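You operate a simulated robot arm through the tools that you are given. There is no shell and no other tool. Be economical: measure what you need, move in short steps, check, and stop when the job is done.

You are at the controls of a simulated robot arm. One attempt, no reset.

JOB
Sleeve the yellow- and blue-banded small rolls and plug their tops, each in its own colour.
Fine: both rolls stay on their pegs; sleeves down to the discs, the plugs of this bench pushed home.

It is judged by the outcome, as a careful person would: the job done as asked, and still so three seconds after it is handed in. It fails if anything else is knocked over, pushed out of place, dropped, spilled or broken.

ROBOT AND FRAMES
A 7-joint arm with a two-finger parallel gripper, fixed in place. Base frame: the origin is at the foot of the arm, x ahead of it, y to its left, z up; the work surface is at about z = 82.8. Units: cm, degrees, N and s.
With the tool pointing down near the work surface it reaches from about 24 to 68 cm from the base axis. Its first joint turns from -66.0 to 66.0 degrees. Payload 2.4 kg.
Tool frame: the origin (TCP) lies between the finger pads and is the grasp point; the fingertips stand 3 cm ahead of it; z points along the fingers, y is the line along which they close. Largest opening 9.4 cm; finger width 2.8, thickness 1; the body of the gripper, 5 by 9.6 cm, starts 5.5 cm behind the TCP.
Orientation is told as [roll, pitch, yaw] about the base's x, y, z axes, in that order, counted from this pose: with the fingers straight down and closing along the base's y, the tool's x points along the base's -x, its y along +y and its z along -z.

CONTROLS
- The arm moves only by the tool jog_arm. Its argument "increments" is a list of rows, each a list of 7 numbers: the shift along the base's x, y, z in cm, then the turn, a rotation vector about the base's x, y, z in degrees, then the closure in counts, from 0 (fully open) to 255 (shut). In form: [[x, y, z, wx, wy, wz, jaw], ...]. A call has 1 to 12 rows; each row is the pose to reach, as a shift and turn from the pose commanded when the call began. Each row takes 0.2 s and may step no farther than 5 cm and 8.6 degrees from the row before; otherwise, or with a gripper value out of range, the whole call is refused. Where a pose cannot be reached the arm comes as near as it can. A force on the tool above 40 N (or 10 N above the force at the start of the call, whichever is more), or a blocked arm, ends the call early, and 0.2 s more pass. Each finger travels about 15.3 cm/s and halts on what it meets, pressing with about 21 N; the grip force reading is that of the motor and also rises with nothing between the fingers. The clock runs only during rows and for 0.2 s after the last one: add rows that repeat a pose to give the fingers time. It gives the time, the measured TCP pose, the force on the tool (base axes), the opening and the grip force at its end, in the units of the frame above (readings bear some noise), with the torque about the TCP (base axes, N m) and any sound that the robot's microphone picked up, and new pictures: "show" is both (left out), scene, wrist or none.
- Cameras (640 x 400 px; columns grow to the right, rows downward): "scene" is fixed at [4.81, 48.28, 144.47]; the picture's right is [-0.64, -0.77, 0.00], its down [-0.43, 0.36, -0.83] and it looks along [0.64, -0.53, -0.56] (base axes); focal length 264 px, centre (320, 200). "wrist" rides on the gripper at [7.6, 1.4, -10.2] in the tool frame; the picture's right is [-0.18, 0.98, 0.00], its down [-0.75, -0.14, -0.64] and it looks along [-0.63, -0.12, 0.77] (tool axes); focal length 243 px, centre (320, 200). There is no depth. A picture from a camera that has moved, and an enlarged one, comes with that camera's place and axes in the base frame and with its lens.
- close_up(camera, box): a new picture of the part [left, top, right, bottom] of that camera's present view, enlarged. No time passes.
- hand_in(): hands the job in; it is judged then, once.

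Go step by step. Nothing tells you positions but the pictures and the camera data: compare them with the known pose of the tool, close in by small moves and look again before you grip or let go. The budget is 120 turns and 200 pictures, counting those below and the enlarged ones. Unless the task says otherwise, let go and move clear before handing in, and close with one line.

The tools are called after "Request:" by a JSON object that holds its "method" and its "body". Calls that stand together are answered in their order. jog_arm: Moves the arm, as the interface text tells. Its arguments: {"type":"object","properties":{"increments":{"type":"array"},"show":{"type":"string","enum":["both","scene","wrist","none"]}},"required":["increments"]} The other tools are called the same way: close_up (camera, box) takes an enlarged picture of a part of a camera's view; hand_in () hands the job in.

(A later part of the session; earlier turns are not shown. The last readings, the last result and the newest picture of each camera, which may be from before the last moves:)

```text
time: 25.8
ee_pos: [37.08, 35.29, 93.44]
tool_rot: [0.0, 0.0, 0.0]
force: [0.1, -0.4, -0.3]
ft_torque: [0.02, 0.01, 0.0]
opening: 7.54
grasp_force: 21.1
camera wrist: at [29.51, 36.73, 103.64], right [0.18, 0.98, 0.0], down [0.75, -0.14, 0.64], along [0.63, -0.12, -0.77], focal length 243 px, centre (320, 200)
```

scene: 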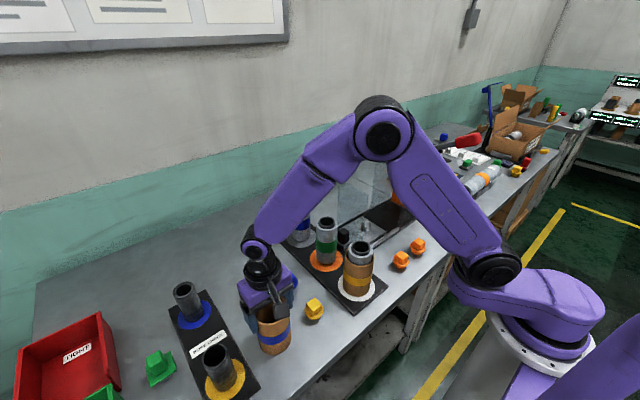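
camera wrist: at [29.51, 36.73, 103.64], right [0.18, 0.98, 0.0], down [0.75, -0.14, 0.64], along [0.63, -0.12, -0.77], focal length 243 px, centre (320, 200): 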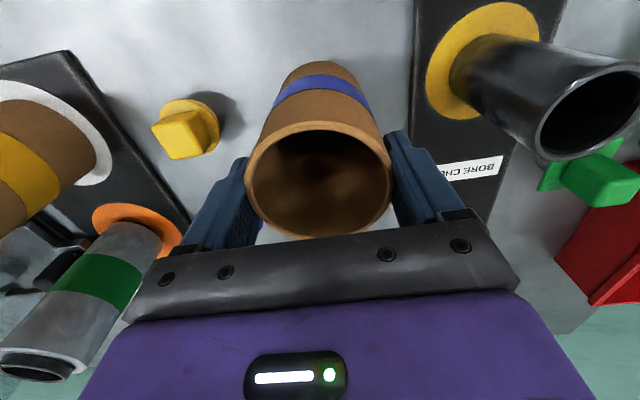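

Request:
{"method": "jog_arm", "body": {"increments": [[0, 0, 1, 0, 0, 0, 255], [0, 0, 4, 0, 0, 0, 255], [0, 0, 8, 0, 0, 0, 255], [0, 0, 12, 0, 0, 0, 255], [0, 0, 16, 0, 0, 0, 255], [0, 0, 20, 0, 0, 0, 255], [3, -3, 20, 0, 0, 0, 255], [6, -6, 20, 0, 0, 0, 255], [9, -9, 20, 0, 0, 0, 255], [12, -11, 20, 0, 0, 0, 255], [16, -12, 20, 0, 0, 0, 255], [18, -12.5, 20, 0, 0, 0, 255]]}}

Request:
{"method": "close_up", "body": {"camera": "wrist", "box": [60, 40, 260, 200]}}

```text
time: 28.4
ee_pos: [55.21, 22.83, 113.8]
tool_rot: [-0.1, 0.1, 0.2]
force: [0.2, -0.4, -0.3]
ft_torque: [0.01, 0.03, 0.01]
opening: 7.55
grasp_force: 20.9
camera wrist: at [47.58, 24.28, 124.02], right [0.18, 0.98, 0.0], down [0.75, -0.14, 0.64], along [0.63, -0.12, -0.77], focal length 243 px, centre (320, 200)
```

scene: 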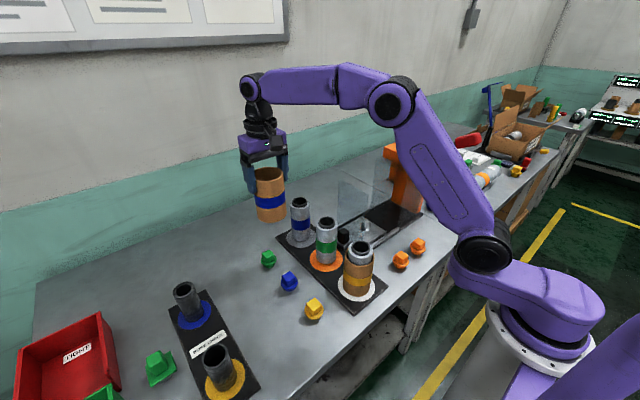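
wrist: 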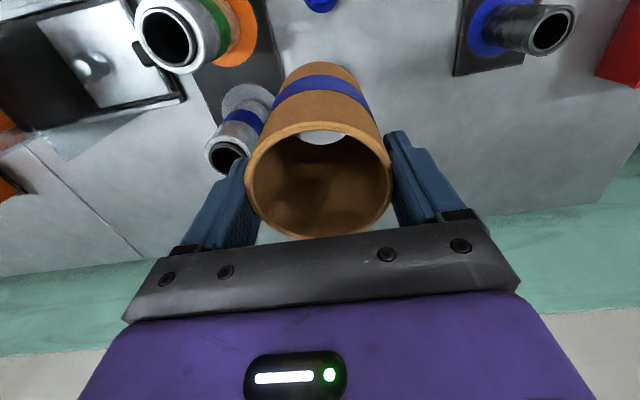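

```text
2.50 times, centred on (160, 120) of wrist
camera zoom: at [47.58, 24.28, 124.02], right [0.18, 0.98, 0.0], down [0.75, -0.14, 0.64], along [0.63, -0.12, -0.77], focal length 606 px, centre (720, 400)
```

zoom: 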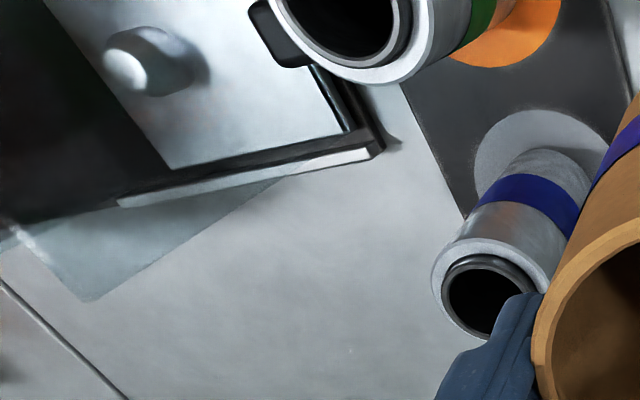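

Request:
{"method": "jog_arm", "body": {"increments": [[1.5, -3, 0, 0, 0, 0, 255], [3, -6.5, 0, 0, 0, 0, 255], [4.5, -10, 0, 0, 0, 0, 255], [5.2, -12.5, 0, 0, 0, 0, 255], [5.2, -12.5, -2, 0, 0, 0, 255], [5.2, -12.5, -3, 0, 0, 0, 255], [5.2, -12.5, -3, 0, 0, 0, 255]]}}

Request:
{"method": "close_up", "body": {"camera": "scene", "box": [260, 150, 350, 260]}}

Request:
{"method": "close_up", "body": {"camera": "wrist", "box": [220, 20, 420, 145]}}

Request:
{"method": "close_up", "body": {"camera": "wrist", "box": [220, 120, 420, 245]}}

```text
time: 30.0
ee_pos: [60.28, 10.25, 110.72]
tool_rot: [0.0, -0.1, 0.1]
force: [0.4, -0.2, -0.6]
ft_torque: [-0.01, 0.01, 0.01]
opening: 7.59
grasp_force: 20.4
camera wrist: at [52.67, 11.69, 121.06], right [0.18, 0.98, 0.0], down [0.75, -0.14, 0.64], along [0.63, -0.12, -0.77], focal length 243 px, centre (320, 200)
```

scene: 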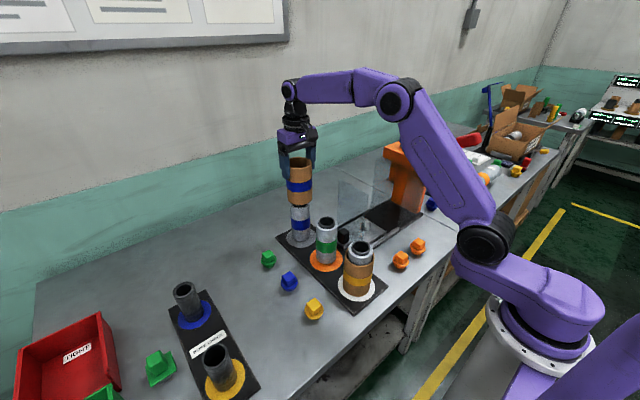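
wrist: 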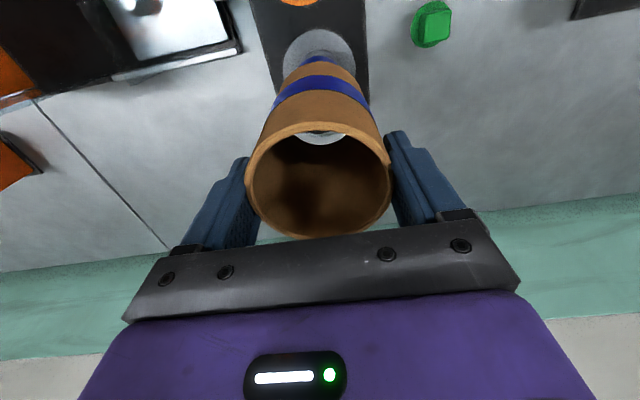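

```text
3.64 times, centred on (305, 205) of scene
camera zoom: at [4.81, 48.28, 144.47], right [-0.64, -0.77, 0.0], down [-0.43, 0.36, -0.83], along [0.64, -0.53, -0.56], focal length 958 px, centre (374, 182)
```

zoom: 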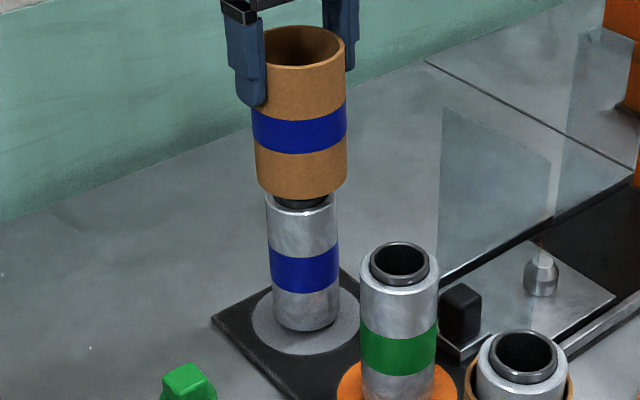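

```text
3.20 times, centred on (320, 82) of wrist
camera zoom: at [52.67, 11.69, 121.06], right [0.18, 0.98, 0.0], down [0.75, -0.14, 0.64], along [0.63, -0.12, -0.77], focal length 776 px, centre (320, 576)
```

zoom: 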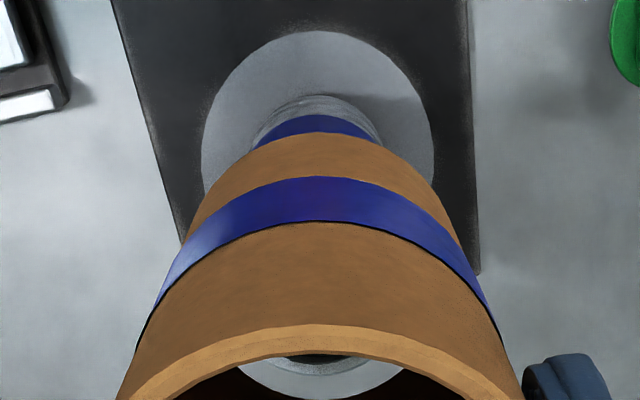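

```text
3.20 times, centred on (320, 182) of wrist
camera zoom: at [52.67, 11.69, 121.06], right [0.18, 0.98, 0.0], down [0.75, -0.14, 0.64], along [0.63, -0.12, -0.77], focal length 776 px, centre (320, 256)
```

zoom: 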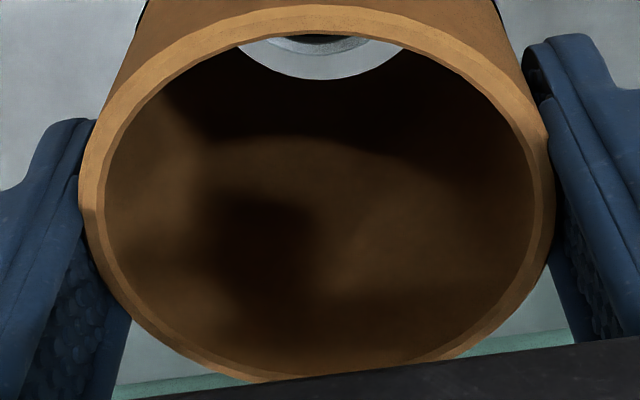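

Request:
{"method": "close_up", "body": {"camera": "wrist", "box": [280, 115, 360, 155]}}

Request:
{"method": "close_up", "body": {"camera": "scene", "box": [275, 180, 325, 250]}}

```text
8.00 times, centred on (320, 135) of wrist
camera zoom: at [52.67, 11.69, 121.06], right [0.18, 0.98, 0.0], down [0.75, -0.14, 0.64], along [0.63, -0.12, -0.77], focal length 1941 px, centre (320, 720)
```

zoom: 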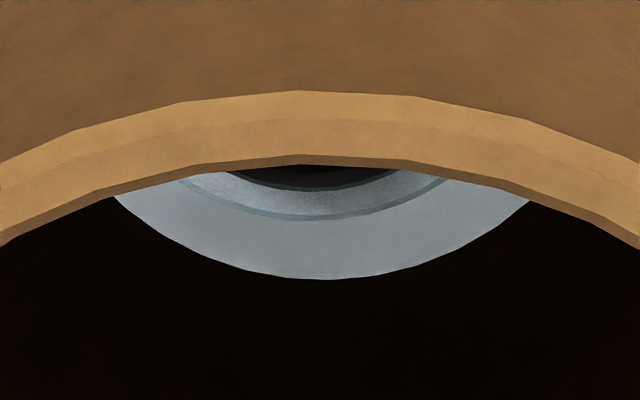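

```text
5.71 times, centred on (300, 215) of scene
camera zoom: at [4.81, 48.28, 144.47], right [-0.64, -0.77, 0.0], down [-0.43, 0.36, -0.83], along [0.64, -0.53, -0.56], focal length 1506 px, centre (434, 114)
```

zoom: 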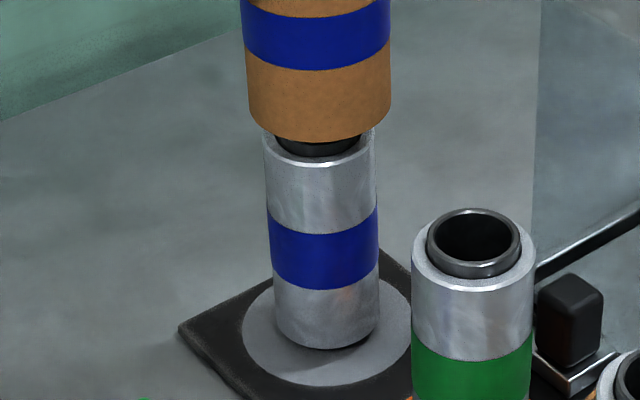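

The sleeve needs about +0.5 in x and −0.2 in y; correct and re-check.

Request:
{"method": "jog_arm", "body": {"increments": [[0.5, -0.2, 0, 0, 0, 0, 255], [0.5, -0.2, -1.0, 0, 0, 0, 255], [0.5, -0.2, -1.5, 0, 0, 0, 255], [0.5, -0.2, -1.5, 0, 0, 0, 255]], "show": "none"}}

Request:
{"method": "close_up", "body": {"camera": "wrist", "box": [280, 115, 360, 155]}}

Request:
{"method": "close_up", "body": {"camera": "scene", "box": [275, 180, 325, 250]}}

Request:
{"method": "close_up", "body": {"camera": "wrist", "box": [220, 20, 420, 145]}}

```text
time: 31.0
ee_pos: [60.77, 10.1, 109.02]
tool_rot: [-0.1, 0.0, 0.0]
force: [0.1, -0.3, -1.1]
ft_torque: [0.01, 0.02, -0.04]
opening: 7.55
grasp_force: 21.4
```

```text
8.00 times, centred on (320, 135) of wrist
camera zoom: at [52.99, 11.5, 119.25], right [0.18, 0.98, 0.0], down [0.75, -0.14, 0.64], along [0.63, -0.12, -0.77], focal length 1941 px, centre (320, 720)
```

zoom: 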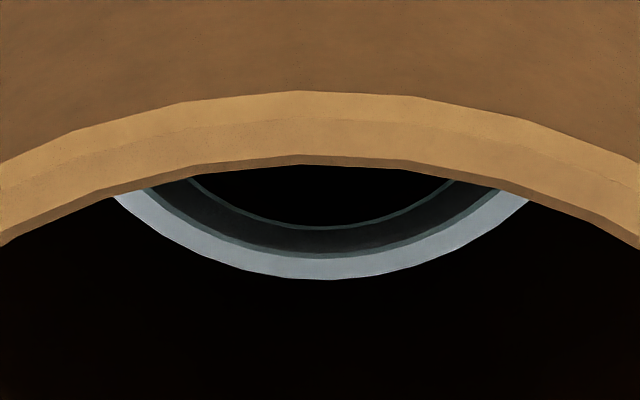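

```text
5.71 times, centred on (300, 215) of scene
camera zoom: at [4.81, 48.28, 144.47], right [-0.64, -0.77, 0.0], down [-0.43, 0.36, -0.83], along [0.64, -0.53, -0.56], focal length 1506 px, centre (434, 114)
```

zoom: 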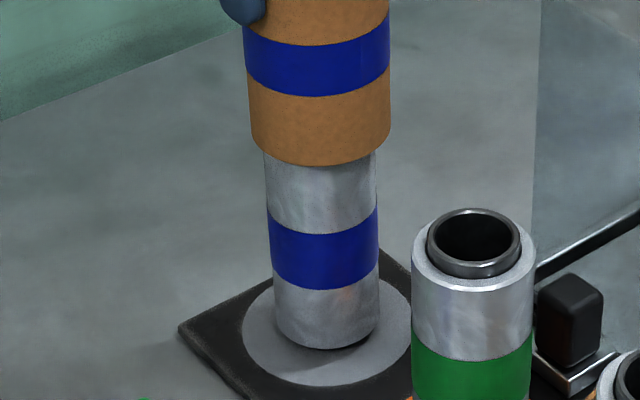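

```text
3.20 times, centred on (320, 82) of wrist
camera zoom: at [52.99, 11.5, 119.25], right [0.18, 0.98, 0.0], down [0.75, -0.14, 0.64], along [0.63, -0.12, -0.77], focal length 776 px, centre (320, 576)
```

zoom: 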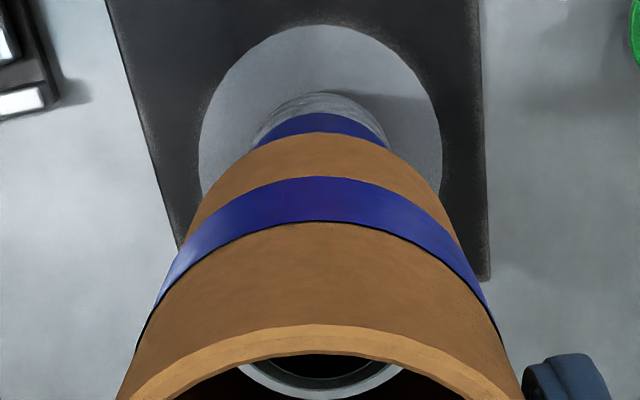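

Request:
{"method": "jog_arm", "body": {"increments": [[0.3, -0.07, 0, 0, 0, 0, 255], [0.3, -0.07, 0, 0, 0, 0, 255], [0.3, -0.07, -0.3, 0, 0, 0, 255], [0.3, -0.07, -0.6, 0, 0, 0, 255], [0.3, -0.07, -0.6, 0, 0, 0, 255]], "show": "none"}}

Request:
{"method": "close_up", "body": {"camera": "wrist", "box": [280, 115, 360, 155]}}

Request:
{"method": "close_up", "body": {"camera": "scene", "box": [275, 180, 325, 250]}}

```text
time: 32.2
ee_pos: [60.9, 10.02, 108.44]
tool_rot: [0.1, -0.1, 0.0]
force: [0.8, 0.6, -0.3]
ft_torque: [-0.02, 0.01, 0.03]
opening: 7.56
grasp_force: 20.8
```

```text
8.00 times, centred on (320, 135) of wrist
camera zoom: at [53.34, 11.49, 118.65], right [0.18, 0.98, 0.0], down [0.75, -0.14, 0.64], along [0.63, -0.12, -0.77], focal length 1941 px, centre (320, 720)
```

zoom: 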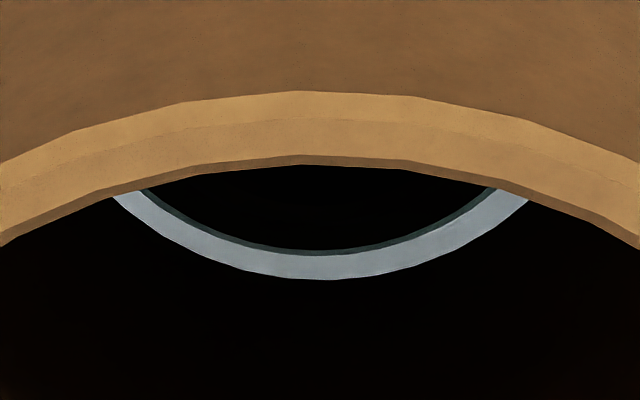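

```text
5.71 times, centred on (300, 215) of scene
camera zoom: at [4.81, 48.28, 144.47], right [-0.64, -0.77, 0.0], down [-0.43, 0.36, -0.83], along [0.64, -0.53, -0.56], focal length 1506 px, centre (434, 114)
```

zoom: 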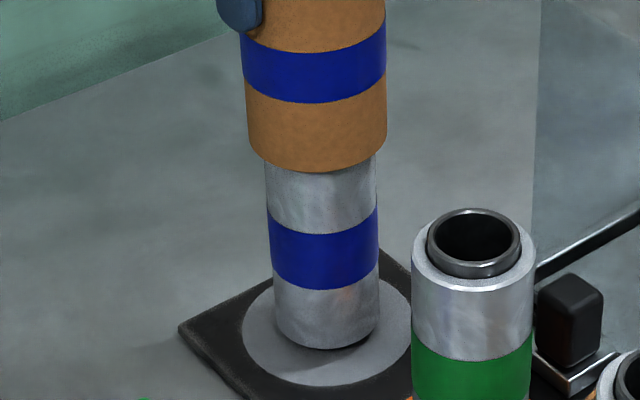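

Request:
{"method": "close_up", "body": {"camera": "scene", "box": [288, 195, 318, 220]}}

Request:
{"method": "close_up", "body": {"camera": "wrist", "box": [260, 20, 380, 95]}}

```text
16.00 times, centred on (303, 208) of scene
camera zoom: at [4.81, 48.28, 144.47], right [-0.64, -0.77, 0.0], down [-0.43, 0.36, -0.83], along [0.64, -0.53, -0.56], focal length 4216 px, centre (592, 80)
```

zoom: 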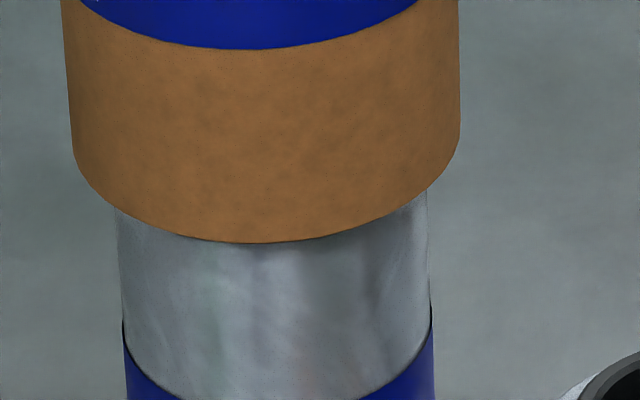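

```text
5.33 times, centred on (320, 58) of wrist
camera zoom: at [53.34, 11.49, 118.65], right [0.18, 0.98, 0.0], down [0.75, -0.14, 0.64], along [0.63, -0.12, -0.77], focal length 1294 px, centre (320, 960)
```

zoom: 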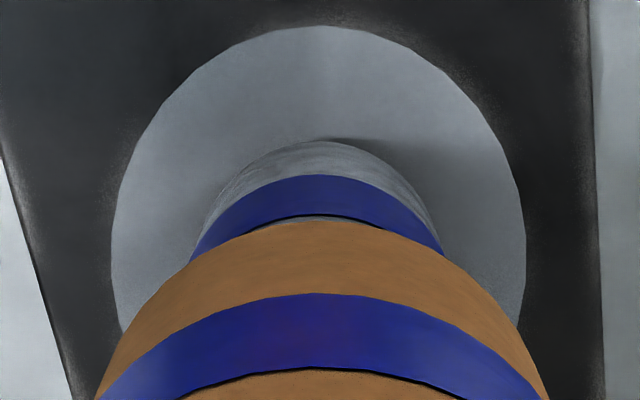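

Now both views agree to within about 0.1 cm. Lower gently over the roll.

Request:
{"method": "jog_arm", "body": {"increments": [[0.05, -0.06, 0, 0, 0, 0, 255], [0.05, -0.06, -0.5, 0, 0, 0, 255], [0.05, -0.06, -1.0, 0, 0, 0, 255], [0.05, -0.06, -1.5, 0, 0, 0, 255], [0.05, -0.06, -2.0, 0, 0, 0, 255], [0.05, -0.06, -2.5, 0, 0, 0, 255], [0.05, -0.06, -2.5, 0, 0, 0, 255]], "show": "none"}}

Request:
{"method": "close_up", "body": {"camera": "scene", "box": [275, 180, 325, 250]}}

Request:
{"method": "close_up", "body": {"camera": "wrist", "box": [220, 120, 420, 245]}}

```text
time: 33.8
ee_pos: [61.1, 9.87, 105.9]
tool_rot: [0.0, 0.0, 0.0]
force: [-0.3, 0.1, -0.3]
ft_torque: [0.01, -0.01, 0.01]
opening: 7.54
grasp_force: 20.5
```

```text
5.71 times, centred on (300, 215) of scene
camera zoom: at [4.81, 48.28, 144.47], right [-0.64, -0.77, 0.0], down [-0.43, 0.36, -0.83], along [0.64, -0.53, -0.56], focal length 1506 px, centre (434, 114)
```

zoom: 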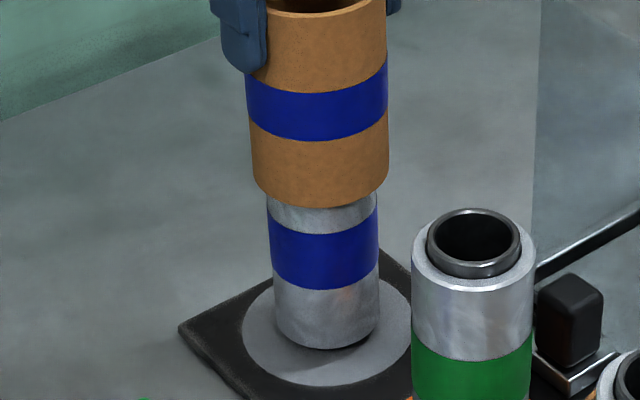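

```text
3.20 times, centred on (320, 182) of wrist
camera zoom: at [53.43, 11.36, 116.16], right [0.18, 0.98, 0.0], down [0.75, -0.14, 0.64], along [0.63, -0.12, -0.77], focal length 776 px, centre (320, 256)
```

zoom: 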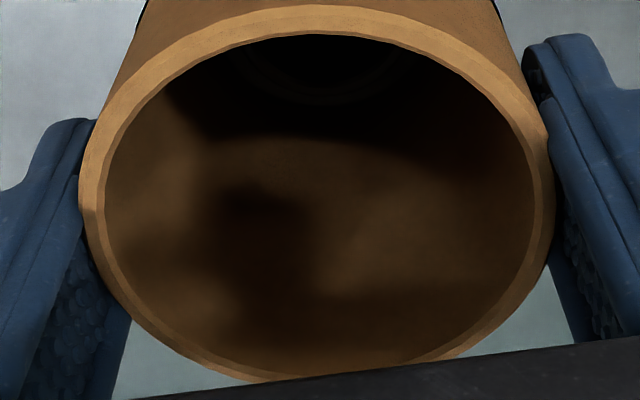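

Over the top with no contact. Continue down.

Request:
{"method": "jog_arm", "body": {"increments": [[0, 0, -0.7, 0, 0, 0, 255], [0, 0, -1.4, 0, 0, 0, 255], [0, 0, -2.1, 0, 0, 0, 255], [0, 0, -2.8, 0, 0, 0, 255], [0, 0, -3.5, 0, 0, 0, 255], [0, 0, -4.2, 0, 0, 0, 255], [0, 0, -5, 0, 0, 0, 255], [0, 0, -5.7, 0, 0, 0, 255], [0, 0, -6.4, 0, 0, 0, 255], [0, 0, -7, 0, 0, 0, 255], [0, 0, -7.5, 0, 0, 0, 255], [0, 0, -8, 0, 0, 0, 255]], "show": "wrist"}}

Request:
{"method": "close_up", "body": {"camera": "scene", "box": [260, 170, 340, 250]}}

```text
time: 36.4
ee_pos: [61.06, 9.95, 98.02]
tool_rot: [0.1, 0.0, 0.0]
force: [1.3, 0.0, -1.7]
ft_torque: [0.0, -0.01, 0.02]
opening: 7.58
grasp_force: 21.1
camera wrist: at [53.39, 11.39, 108.27], right [0.18, 0.98, 0.0], down [0.75, -0.14, 0.64], along [0.63, -0.12, -0.77], focal length 243 px, centre (320, 200)
```

wrist: 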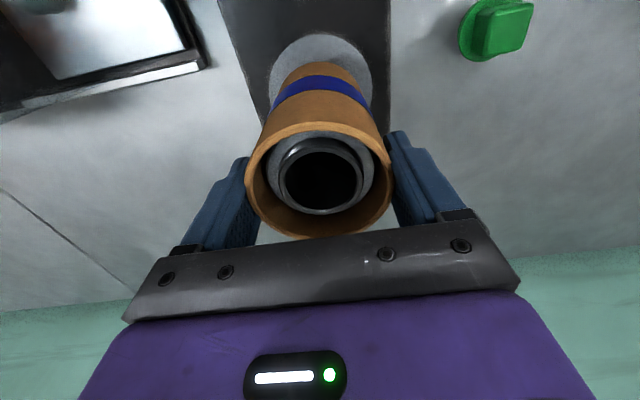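

```text
5.00 times, centred on (300, 210) of scene
camera zoom: at [4.81, 48.28, 144.47], right [-0.64, -0.77, 0.0], down [-0.43, 0.36, -0.83], along [0.64, -0.53, -0.56], focal length 1318 px, centre (420, 150)
```

zoom: 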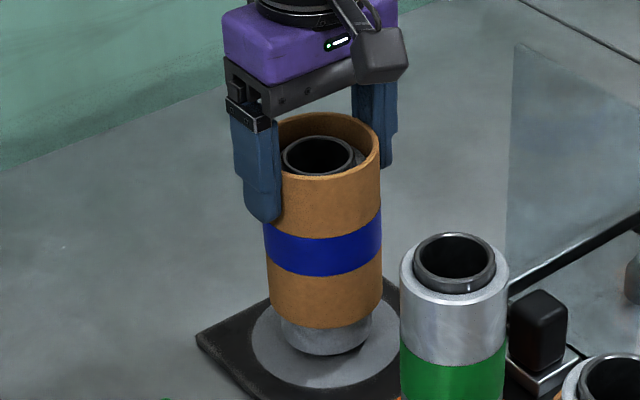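

Request:
{"method": "jog_arm", "body": {"increments": [[0, 0, -0.7, 0, 0, 0, 255], [0, 0, -1.4, 0, 0, 0, 255], [0, 0, -2.1, 0, 0, 0, 255], [0, 0, -2.8, 0, 0, 0, 255], [0, 0, -3.3, 0, 0, 0, 255], [0, 0, -3.5, 0, 0, 0, 255], [0, 0, -3.7, 0, 0, 0, 255], [0, 0, -3.8, 0, 0, 0, 255]], "show": "none"}}

Request:
{"method": "close_up", "body": {"camera": "scene", "box": [260, 170, 340, 250]}}

```text
time: 38.2
ee_pos: [61.06, 10.09, 94.2]
tool_rot: [0.0, 0.0, -0.1]
force: [-2.2, -1.4, 5.8]
ft_torque: [-0.14, 0.0, -0.03]
opening: 7.54
grasp_force: 21.3
```

```text
5.00 times, centred on (300, 210) of scene
camera zoom: at [4.79, 48.27, 144.47], right [-0.64, -0.77, 0.0], down [-0.43, 0.36, -0.83], along [0.64, -0.53, -0.56], focal length 1318 px, centre (420, 150)
```

zoom: 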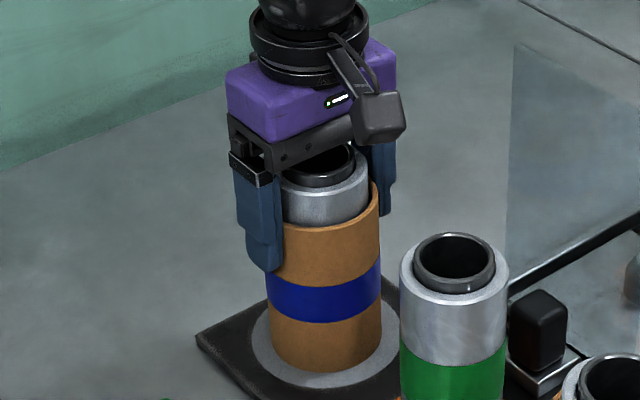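

Request:
{"method": "jog_arm", "body": {"increments": [[0, 0, -0.1, 0, 0, 0, 255], [0, 0, -0.2, 0, 0, 0, 255], [0, 0, -0.2, 0, 0, 0, 255]], "show": "none"}}

Request:
{"method": "jog_arm", "body": {"increments": [[0, 0, 0.1, 0, 0, 0, 0], [0, 0, 0.1, 0, 0, 0, 0], [0, 0, 0.1, 0, 0, 0, 0], [0, 0, 2, 0, 0, 0, 0], [0, 0, 5, 0, 0, 0, 0], [0, 0, 9, 0, 0, 0, 0], [0, 0, 13, 0, 0, 0, 0], [0, 0, 17, 0, 0, 0, 0]]}}

Request:
{"method": "close_up", "body": {"camera": "scene", "box": [250, 180, 400, 320]}}

```text
time: 39.0
ee_pos: [61.09, 10.19, 94.07]
tool_rot: [0.0, -0.2, 0.1]
force: [-2.2, -2.4, 20.5]
ft_torque: [-0.17, -0.03, 0.06]
opening: 7.56
grasp_force: 20.8
```

```text
time: 40.8
ee_pos: [60.94, 10.15, 111.02]
tool_rot: [0.0, -0.1, 0.0]
force: [0.4, -0.1, -0.4]
ft_torque: [0.01, 0.01, 0.0]
opening: 9.4
grasp_force: 0.0
camera wrist: at [53.28, 11.59, 121.21], right [0.18, 0.98, 0.0], down [0.75, -0.14, 0.64], along [0.63, -0.12, -0.77], focal length 243 px, centre (320, 200)
```

scene: 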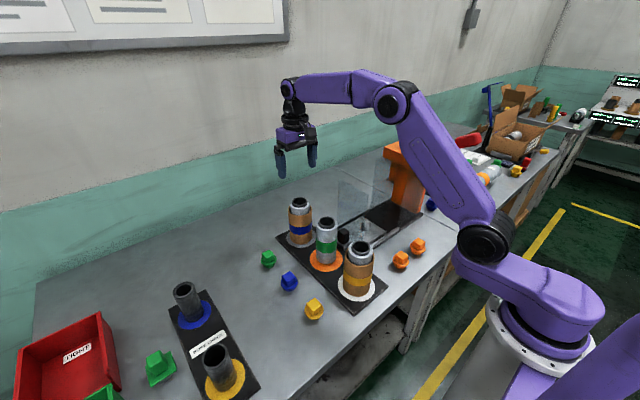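
wrist: 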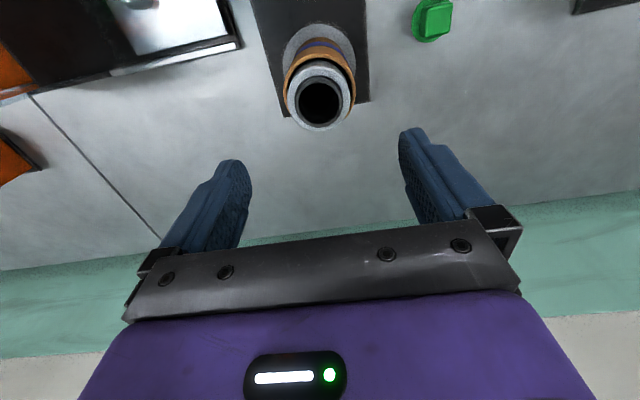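

```text
2.86 times, centred on (325, 250) of scene
camera zoom: at [4.8, 48.28, 144.47], right [-0.64, -0.77, 0.0], down [-0.43, 0.36, -0.83], along [0.64, -0.53, -0.56], focal length 753 px, centre (306, 57)
```

zoom: 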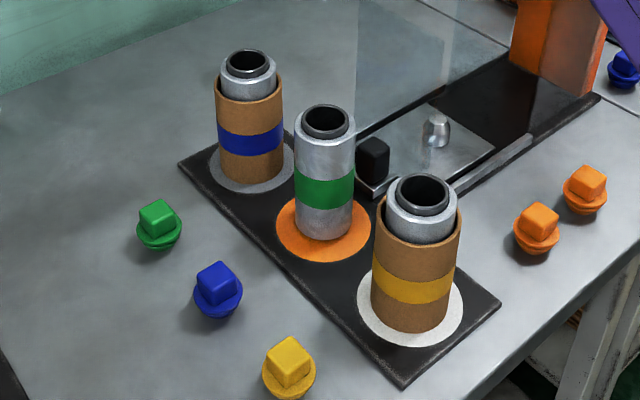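

Both sleeves are down on their discs. Next measure the hole here as a reference, then go for the blue plug.

Request:
{"method": "close_up", "body": {"camera": "wrist", "box": [260, 20, 380, 140]}}

Request:
{"method": "jog_arm", "body": {"increments": [[-3, 3, 0, 0, 0, 0, 0], [-6, 6, 0, 0, 0, 0, 0], [-9, 9, 0, 0, 0, 0, 0], [-12, 12, 0, 0, 0, 0, 0], [-13.5, 14, -2, 0, 0, 0, 0], [-13.5, 14, -6, 0, 0, 0, 0], [-13.5, 14, -8, 0, 0, 0, 0], [-13.5, 14, -8, 0, 0, 0, 0]]}}

Request:
{"method": "close_up", "body": {"camera": "wrist", "box": [250, 40, 400, 160]}}

```text
3.33 times, centred on (320, 80) of wrist
camera zoom: at [53.28, 11.59, 121.21], right [0.18, 0.98, 0.0], down [0.75, -0.14, 0.64], along [0.63, -0.12, -0.77], focal length 809 px, centre (320, 600)
```

zoom: 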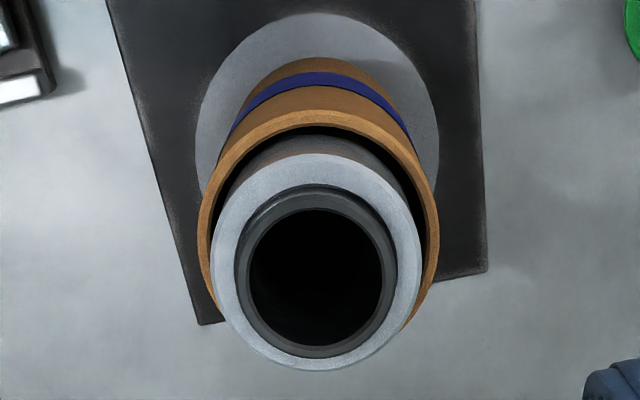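

```text
time: 42.6
ee_pos: [47.49, 24.16, 103.13]
tool_rot: [0.0, 0.0, 0.0]
force: [0.3, -0.1, 0.2]
ft_torque: [-0.03, 0.01, -0.01]
opening: 9.38
grasp_force: 0.0
camera wrist: at [39.81, 25.58, 113.36], right [0.18, 0.98, 0.0], down [0.75, -0.14, 0.64], along [0.63, -0.12, -0.77], focal length 243 px, centre (320, 200)
```

scene: 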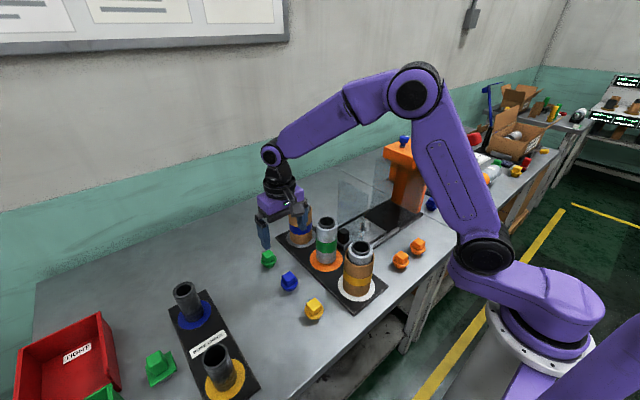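
wrist: 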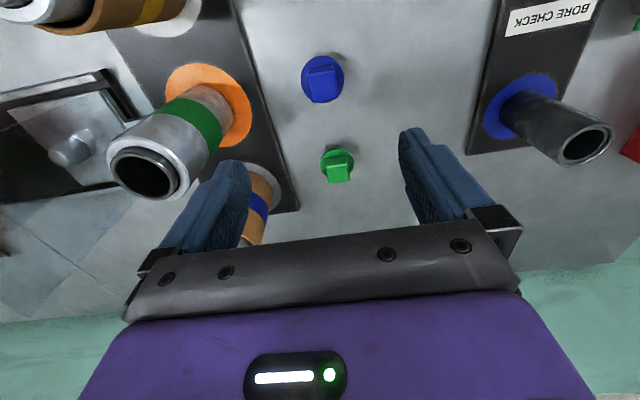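

```text
3.33 times, centred on (325, 100) of wrist
camera zoom: at [39.81, 25.58, 113.36], right [0.18, 0.98, 0.0], down [0.75, -0.14, 0.64], along [0.63, -0.12, -0.77], focal length 809 px, centre (303, 533)
```

zoom: 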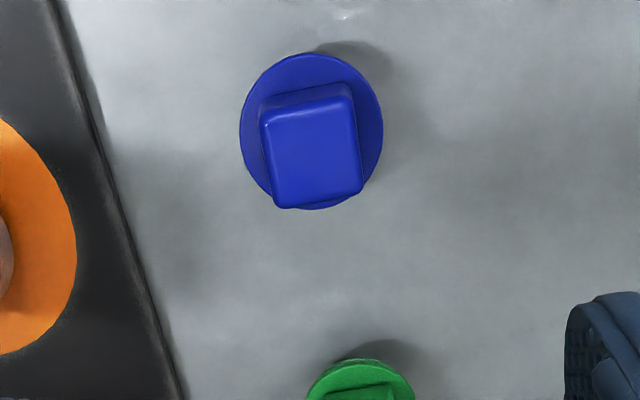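

Request:
{"method": "close_up", "body": {"camera": "scene", "box": [270, 260, 335, 330]}}

Request:
{"method": "jog_arm", "body": {"increments": [[-0.4, 0.45, -4, 0, 0, 0, 0], [-0.4, 0.45, -8, 0, 0, 0, 0], [-0.4, 0.45, -10, 0, 0, 0, 0], [-0.4, 0.45, -10, 0, 0, 0, 0]], "show": "none"}}

Request:
{"method": "close_up", "body": {"camera": "wrist", "box": [220, 80, 420, 240]}}

Request:
{"method": "close_up", "body": {"camera": "scene", "box": [230, 200, 330, 320]}}

```text
5.71 times, centred on (302, 295) of scene
camera zoom: at [4.81, 48.28, 144.47], right [-0.64, -0.77, 0.0], down [-0.43, 0.36, -0.83], along [0.64, -0.53, -0.56], focal length 1506 px, centre (420, -343)
```

zoom: 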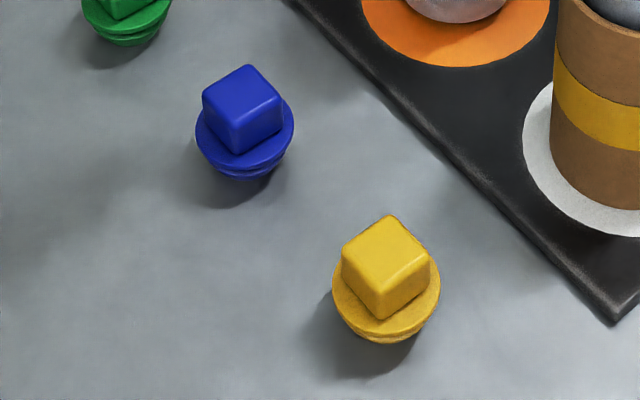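

```text
time: 43.6
ee_pos: [47.08, 24.35, 93.0]
tool_rot: [0.0, 0.0, 0.1]
force: [-0.3, 0.2, 0.5]
ft_torque: [0.03, -0.02, -0.05]
opening: 9.4
grasp_force: 0.1
```

```text
2.50 times, centred on (320, 160) of wrist
camera zoom: at [39.5, 25.72, 103.12], right [0.18, 0.98, 0.0], down [0.75, -0.14, 0.64], along [0.63, -0.12, -0.77], focal length 606 px, centre (320, 300)
```

zoom: 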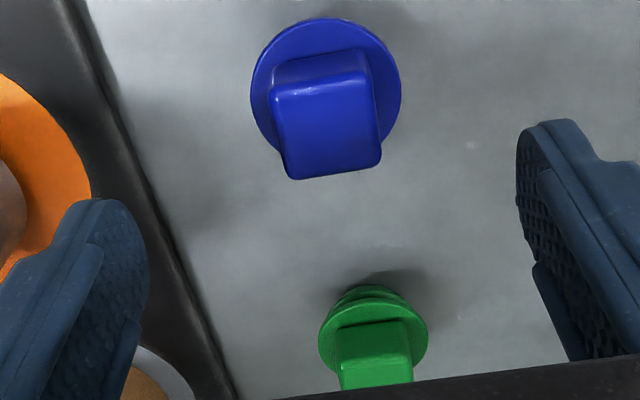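

```text
3.33 times, centred on (280, 260) of scene
camera zoom: at [4.81, 48.28, 144.47], right [-0.64, -0.77, 0.0], down [-0.43, 0.36, -0.83], along [0.64, -0.53, -0.56], focal length 878 px, centre (453, 0)
```

zoom: 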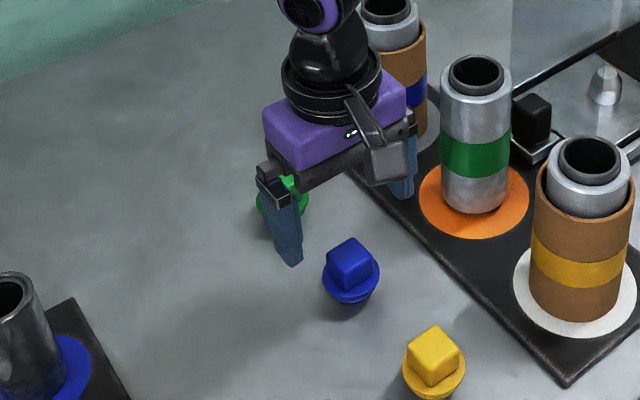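

Request:
{"method": "jog_arm", "body": {"increments": [[-0.4, 0.3, -1.5, 0, 0, 0, 0], [-0.4, 0.3, -3, 0, 0, 0, 0], [-0.4, 0.3, -4, 0, 0, 0, 0], [-0.4, 0.3, -4, 0, 0, 0, 0]], "show": "none"}}

Request:
{"method": "close_up", "body": {"camera": "wrist", "box": [220, 80, 420, 240]}}

Request:
{"method": "close_up", "body": {"camera": "scene", "box": [260, 240, 320, 310]}}

```text
time: 44.6
ee_pos: [46.69, 24.68, 88.83]
tool_rot: [-0.1, 0.1, 0.0]
force: [0.7, -0.6, 0.8]
ft_torque: [0.03, 0.01, 0.0]
opening: 9.38
grasp_force: 0.2
```

```text
2.50 times, centred on (320, 160) of wrist
camera zoom: at [38.96, 26.17, 99.02], right [0.18, 0.98, 0.0], down [0.75, -0.14, 0.64], along [0.63, -0.12, -0.77], focal length 606 px, centre (320, 300)
```

zoom: 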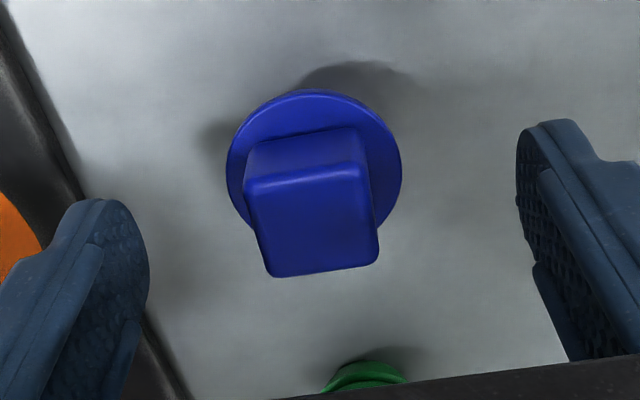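

```text
5.71 times, centred on (290, 275) of scene
camera zoom: at [4.81, 48.28, 144.47], right [-0.64, -0.77, 0.0], down [-0.43, 0.36, -0.83], along [0.64, -0.53, -0.56], focal length 1506 px, centre (491, -229)
```

zoom: 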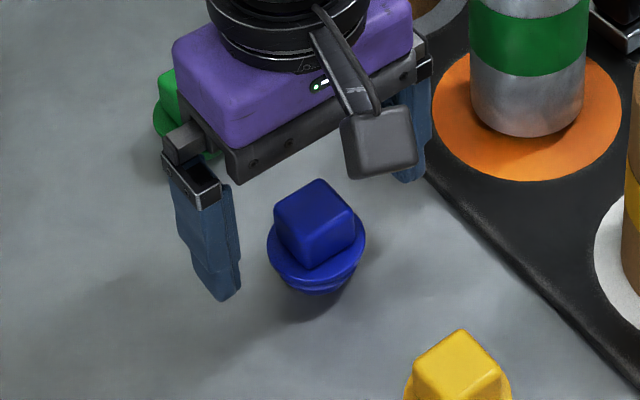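

Request:
{"method": "jog_arm", "body": {"increments": [[0, -0.1, -0.4, 0, 0, 0, 0], [0, -0.1, -0.7, 0, 0, 0, 0], [0, -0.1, -0.7, 0, 0, 0, 0], [0, -0.1, -0.7, 0, 0, 0, 255], [0, -0.1, -0.7, 0, 0, 0, 255], [0, -0.1, -0.7, 0, 0, 0, 255], [0, -0.1, -0.7, 0, 0, 0, 255], [0, -0.1, -0.7, 0, 0, 0, 255]], "show": "wrist"}}

Request:
{"method": "close_up", "body": {"camera": "scene", "box": [260, 240, 320, 310]}}

```text
time: 46.4
ee_pos: [46.71, 24.73, 88.29]
tool_rot: [0.1, -0.1, -0.1]
force: [-0.3, 0.1, -0.7]
ft_torque: [0.01, -0.02, -0.01]
opening: 2.87
grasp_force: 21.4
camera wrist: at [39.0, 26.1, 98.38], right [0.18, 0.98, 0.0], down [0.75, -0.14, 0.64], along [0.63, -0.12, -0.77], focal length 243 px, centre (320, 200)
```

wrist: 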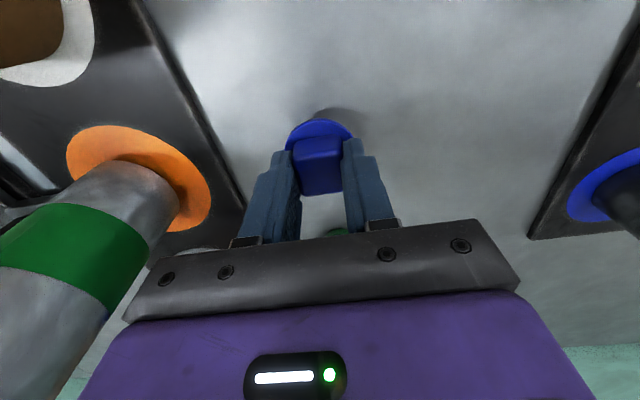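

```text
5.71 times, centred on (290, 275) of scene
camera zoom: at [4.81, 48.28, 144.47], right [-0.64, -0.77, 0.0], down [-0.43, 0.36, -0.83], along [0.64, -0.53, -0.56], focal length 1506 px, centre (491, -229)
```

zoom: 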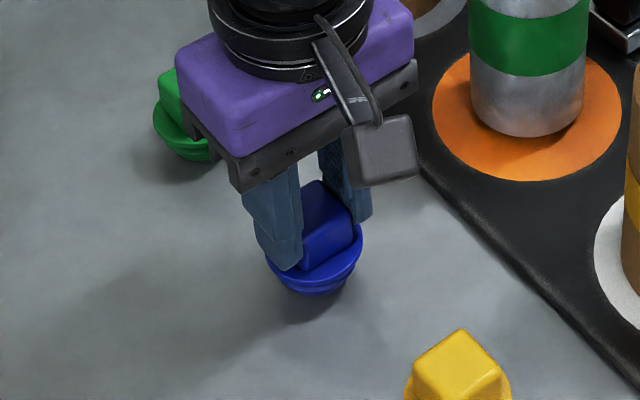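

Gripped. Lift and carry toward the blue roll.

Request:
{"method": "jog_arm", "body": {"increments": [[0, 0, 1, 0, 0, 0, 255], [0, 0, 4, 0, 0, 0, 255], [0, 0, 8, 0, 0, 0, 255], [0, 0, 12, 0, 0, 0, 255], [0, 0, 16, 0, 0, 0, 255], [0, 0, 20, 0, 0, 0, 255], [3, -3, 21, 0, 0, 0, 255], [6, -6, 21, 0, 0, 0, 255], [9, -9, 21, 0, 0, 0, 255], [12, -12, 21, 0, 0, 0, 255], [14.3, -14.5, 21, 0, 0, 0, 255], [14.3, -14.5, 21, 0, 0, 0, 255]]}}

Request:
{"method": "close_up", "body": {"camera": "wrist", "box": [250, 50, 390, 200]}}

Request:
{"method": "close_up", "body": {"camera": "scene", "box": [270, 140, 340, 230]}}

```text
time: 49.0
ee_pos: [60.9, 10.26, 109.32]
tool_rot: [0.0, 0.0, 0.0]
force: [0.5, 0.9, 0.5]
ft_torque: [0.03, 0.0, 0.03]
opening: 2.89
grasp_force: 21.0
camera wrist: at [53.31, 11.66, 119.51], right [0.18, 0.98, 0.0], down [0.75, -0.14, 0.64], along [0.63, -0.12, -0.77], focal length 243 px, centre (320, 200)
```

scene: 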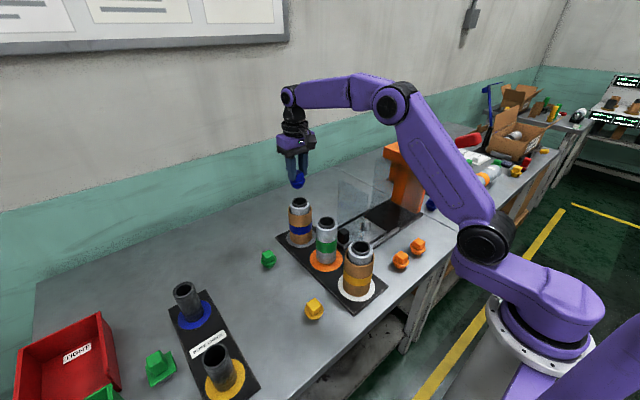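
wrist: 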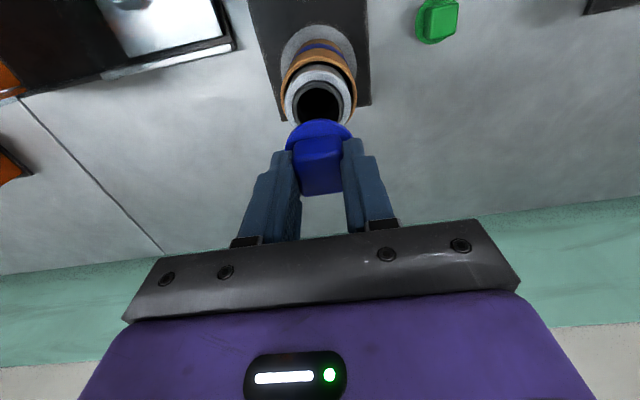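

```text
2.67 times, centred on (320, 125) of wrist
camera zoom: at [53.31, 11.66, 119.51], right [0.18, 0.98, 0.0], down [0.75, -0.14, 0.64], along [0.63, -0.12, -0.77], focal length 647 px, centre (320, 400)
```

zoom: 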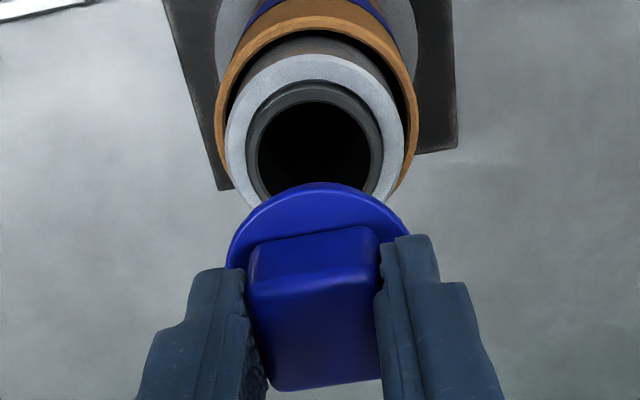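

```text
4.44 times, centred on (305, 185) of scene
camera zoom: at [4.81, 48.27, 144.47], right [-0.64, -0.77, 0.0], down [-0.43, 0.36, -0.83], along [0.64, -0.53, -0.56], focal length 1171 px, centre (387, 267)
```

zoom: 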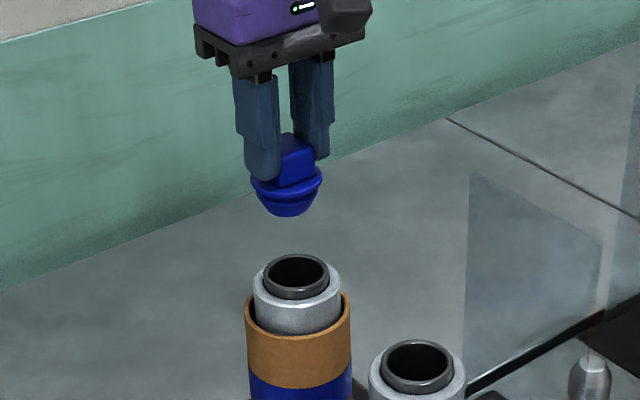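

Request:
{"method": "jog_arm", "body": {"increments": [[0, -0.2, -1.5, 0, 0, 0, 255], [0, -0.2, -3.5, 0, 0, 0, 255], [0, -0.2, -4.2, 0, 0, 0, 255], [0, -0.2, -4.2, 0, 0, 0, 255]], "show": "none"}}

Request:
{"method": "close_up", "body": {"camera": "wrist", "box": [270, 50, 370, 150]}}

Request:
{"method": "close_up", "body": {"camera": "scene", "box": [280, 165, 320, 225]}}

```text
time: 50.0
ee_pos: [60.99, 10.17, 104.99]
tool_rot: [0.0, 0.1, -0.1]
force: [0.3, 0.1, 0.4]
ft_torque: [0.03, 0.0, -0.01]
opening: 2.87
grasp_force: 21.4
```

```text
4.00 times, centred on (320, 100) of wrist
camera zoom: at [53.38, 11.56, 115.18], right [0.18, 0.98, 0.0], down [0.75, -0.14, 0.64], along [0.63, -0.12, -0.77], focal length 970 px, centre (320, 600)
```

zoom: 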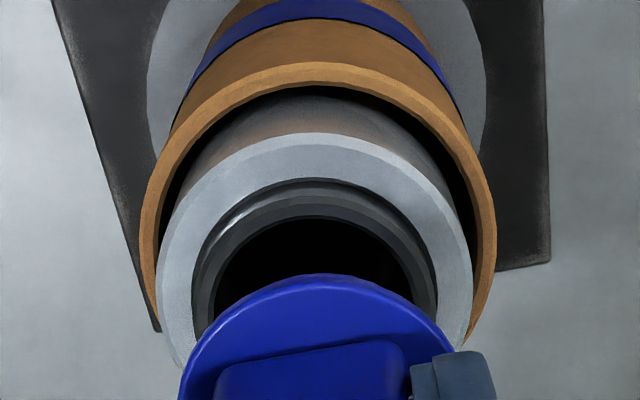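

```text
6.67 times, centred on (300, 195) of scene
camera zoom: at [4.81, 48.28, 144.47], right [-0.64, -0.77, 0.0], down [-0.43, 0.36, -0.83], along [0.64, -0.53, -0.56], focal length 1757 px, centre (453, 233)
```

zoom: 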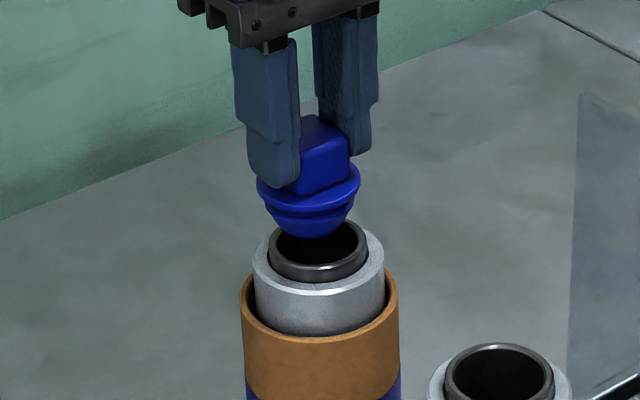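

Request:
{"method": "jog_arm", "body": {"increments": [[-0.25, -0.1, 0, 0, 0, 0, 255], [-0.25, -0.1, -0.7, 0, 0, 0, 255], [-0.25, -0.1, -1.2, 0, 0, 0, 255], [-0.25, -0.1, -1.2, 0, 0, 0, 255]], "show": "none"}}

Request:
{"method": "close_up", "body": {"camera": "wrist", "box": [270, 60, 370, 160]}}

Request:
{"method": "close_up", "body": {"camera": "scene", "box": [280, 165, 320, 225]}}

```text
time: 51.0
ee_pos: [60.85, 9.9, 103.92]
tool_rot: [0.1, 0.1, 0.0]
force: [-0.6, -0.7, -0.7]
ft_torque: [-0.02, 0.0, 0.04]
opening: 2.86
grasp_force: 20.8
```

```text
4.00 times, centred on (320, 110) of wrist
camera zoom: at [53.18, 11.36, 114.06], right [0.18, 0.98, 0.0], down [0.75, -0.14, 0.64], along [0.63, -0.12, -0.77], focal length 970 px, centre (320, 560)
```

zoom: 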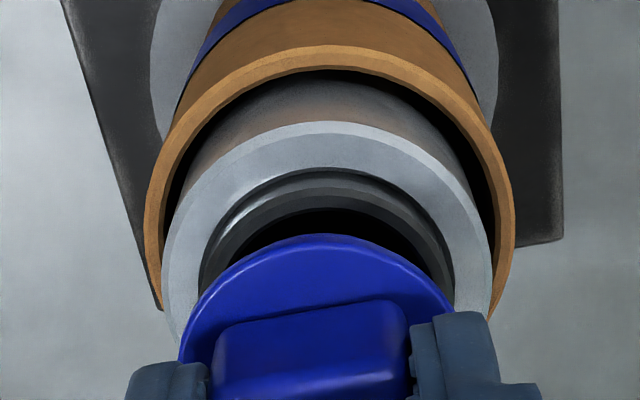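

```text
6.67 times, centred on (300, 195) of scene
camera zoom: at [4.81, 48.28, 144.47], right [-0.64, -0.77, 0.0], down [-0.43, 0.36, -0.83], along [0.64, -0.53, -0.56], focal length 1757 px, centre (453, 233)
```

zoom: 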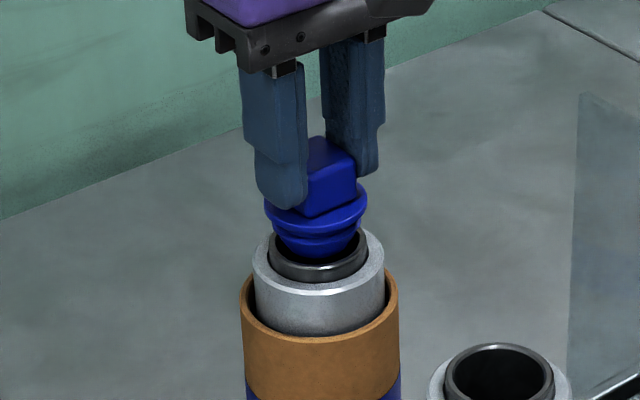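

Request:
{"method": "jog_arm", "body": {"increments": [[-0.2, 0.2, 0, 0, 0, 0, 255], [-0.2, 0.2, 0, 0, 0, 0, 255], [-0.2, 0.2, 0, 0, 0, 0, 255]], "show": "none"}}

Request:
{"method": "close_up", "body": {"camera": "wrist", "box": [270, 60, 370, 160]}}

Request:
{"method": "close_up", "body": {"camera": "scene", "box": [285, 185, 315, 215]}}

```text
time: 51.8
ee_pos: [60.63, 10.05, 103.89]
tool_rot: [-0.1, 0.0, 0.2]
force: [0.1, -0.2, -1.3]
ft_torque: [0.01, 0.03, -0.01]
opening: 2.89
grasp_force: 21.2
```

```text
4.00 times, centred on (320, 110) of wrist
camera zoom: at [52.96, 11.61, 114.05], right [0.18, 0.98, 0.0], down [0.75, -0.14, 0.64], along [0.63, -0.12, -0.77], focal length 970 px, centre (320, 560)
```

zoom: 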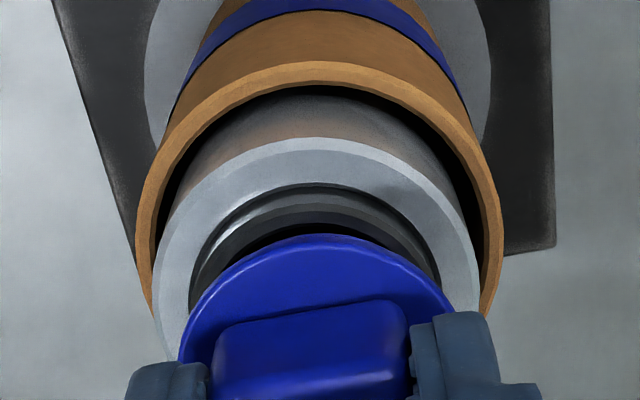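

```text
13.33 times, centred on (300, 200) of scene
camera zoom: at [4.81, 48.28, 144.47], right [-0.64, -0.77, 0.0], down [-0.43, 0.36, -0.83], along [0.64, -0.53, -0.56], focal length 3514 px, centre (587, 200)
```

zoom: 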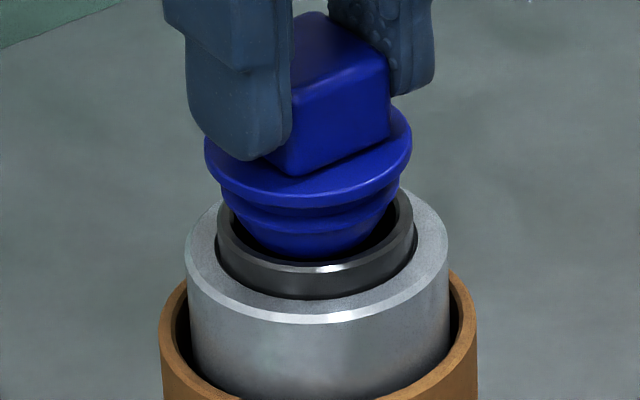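

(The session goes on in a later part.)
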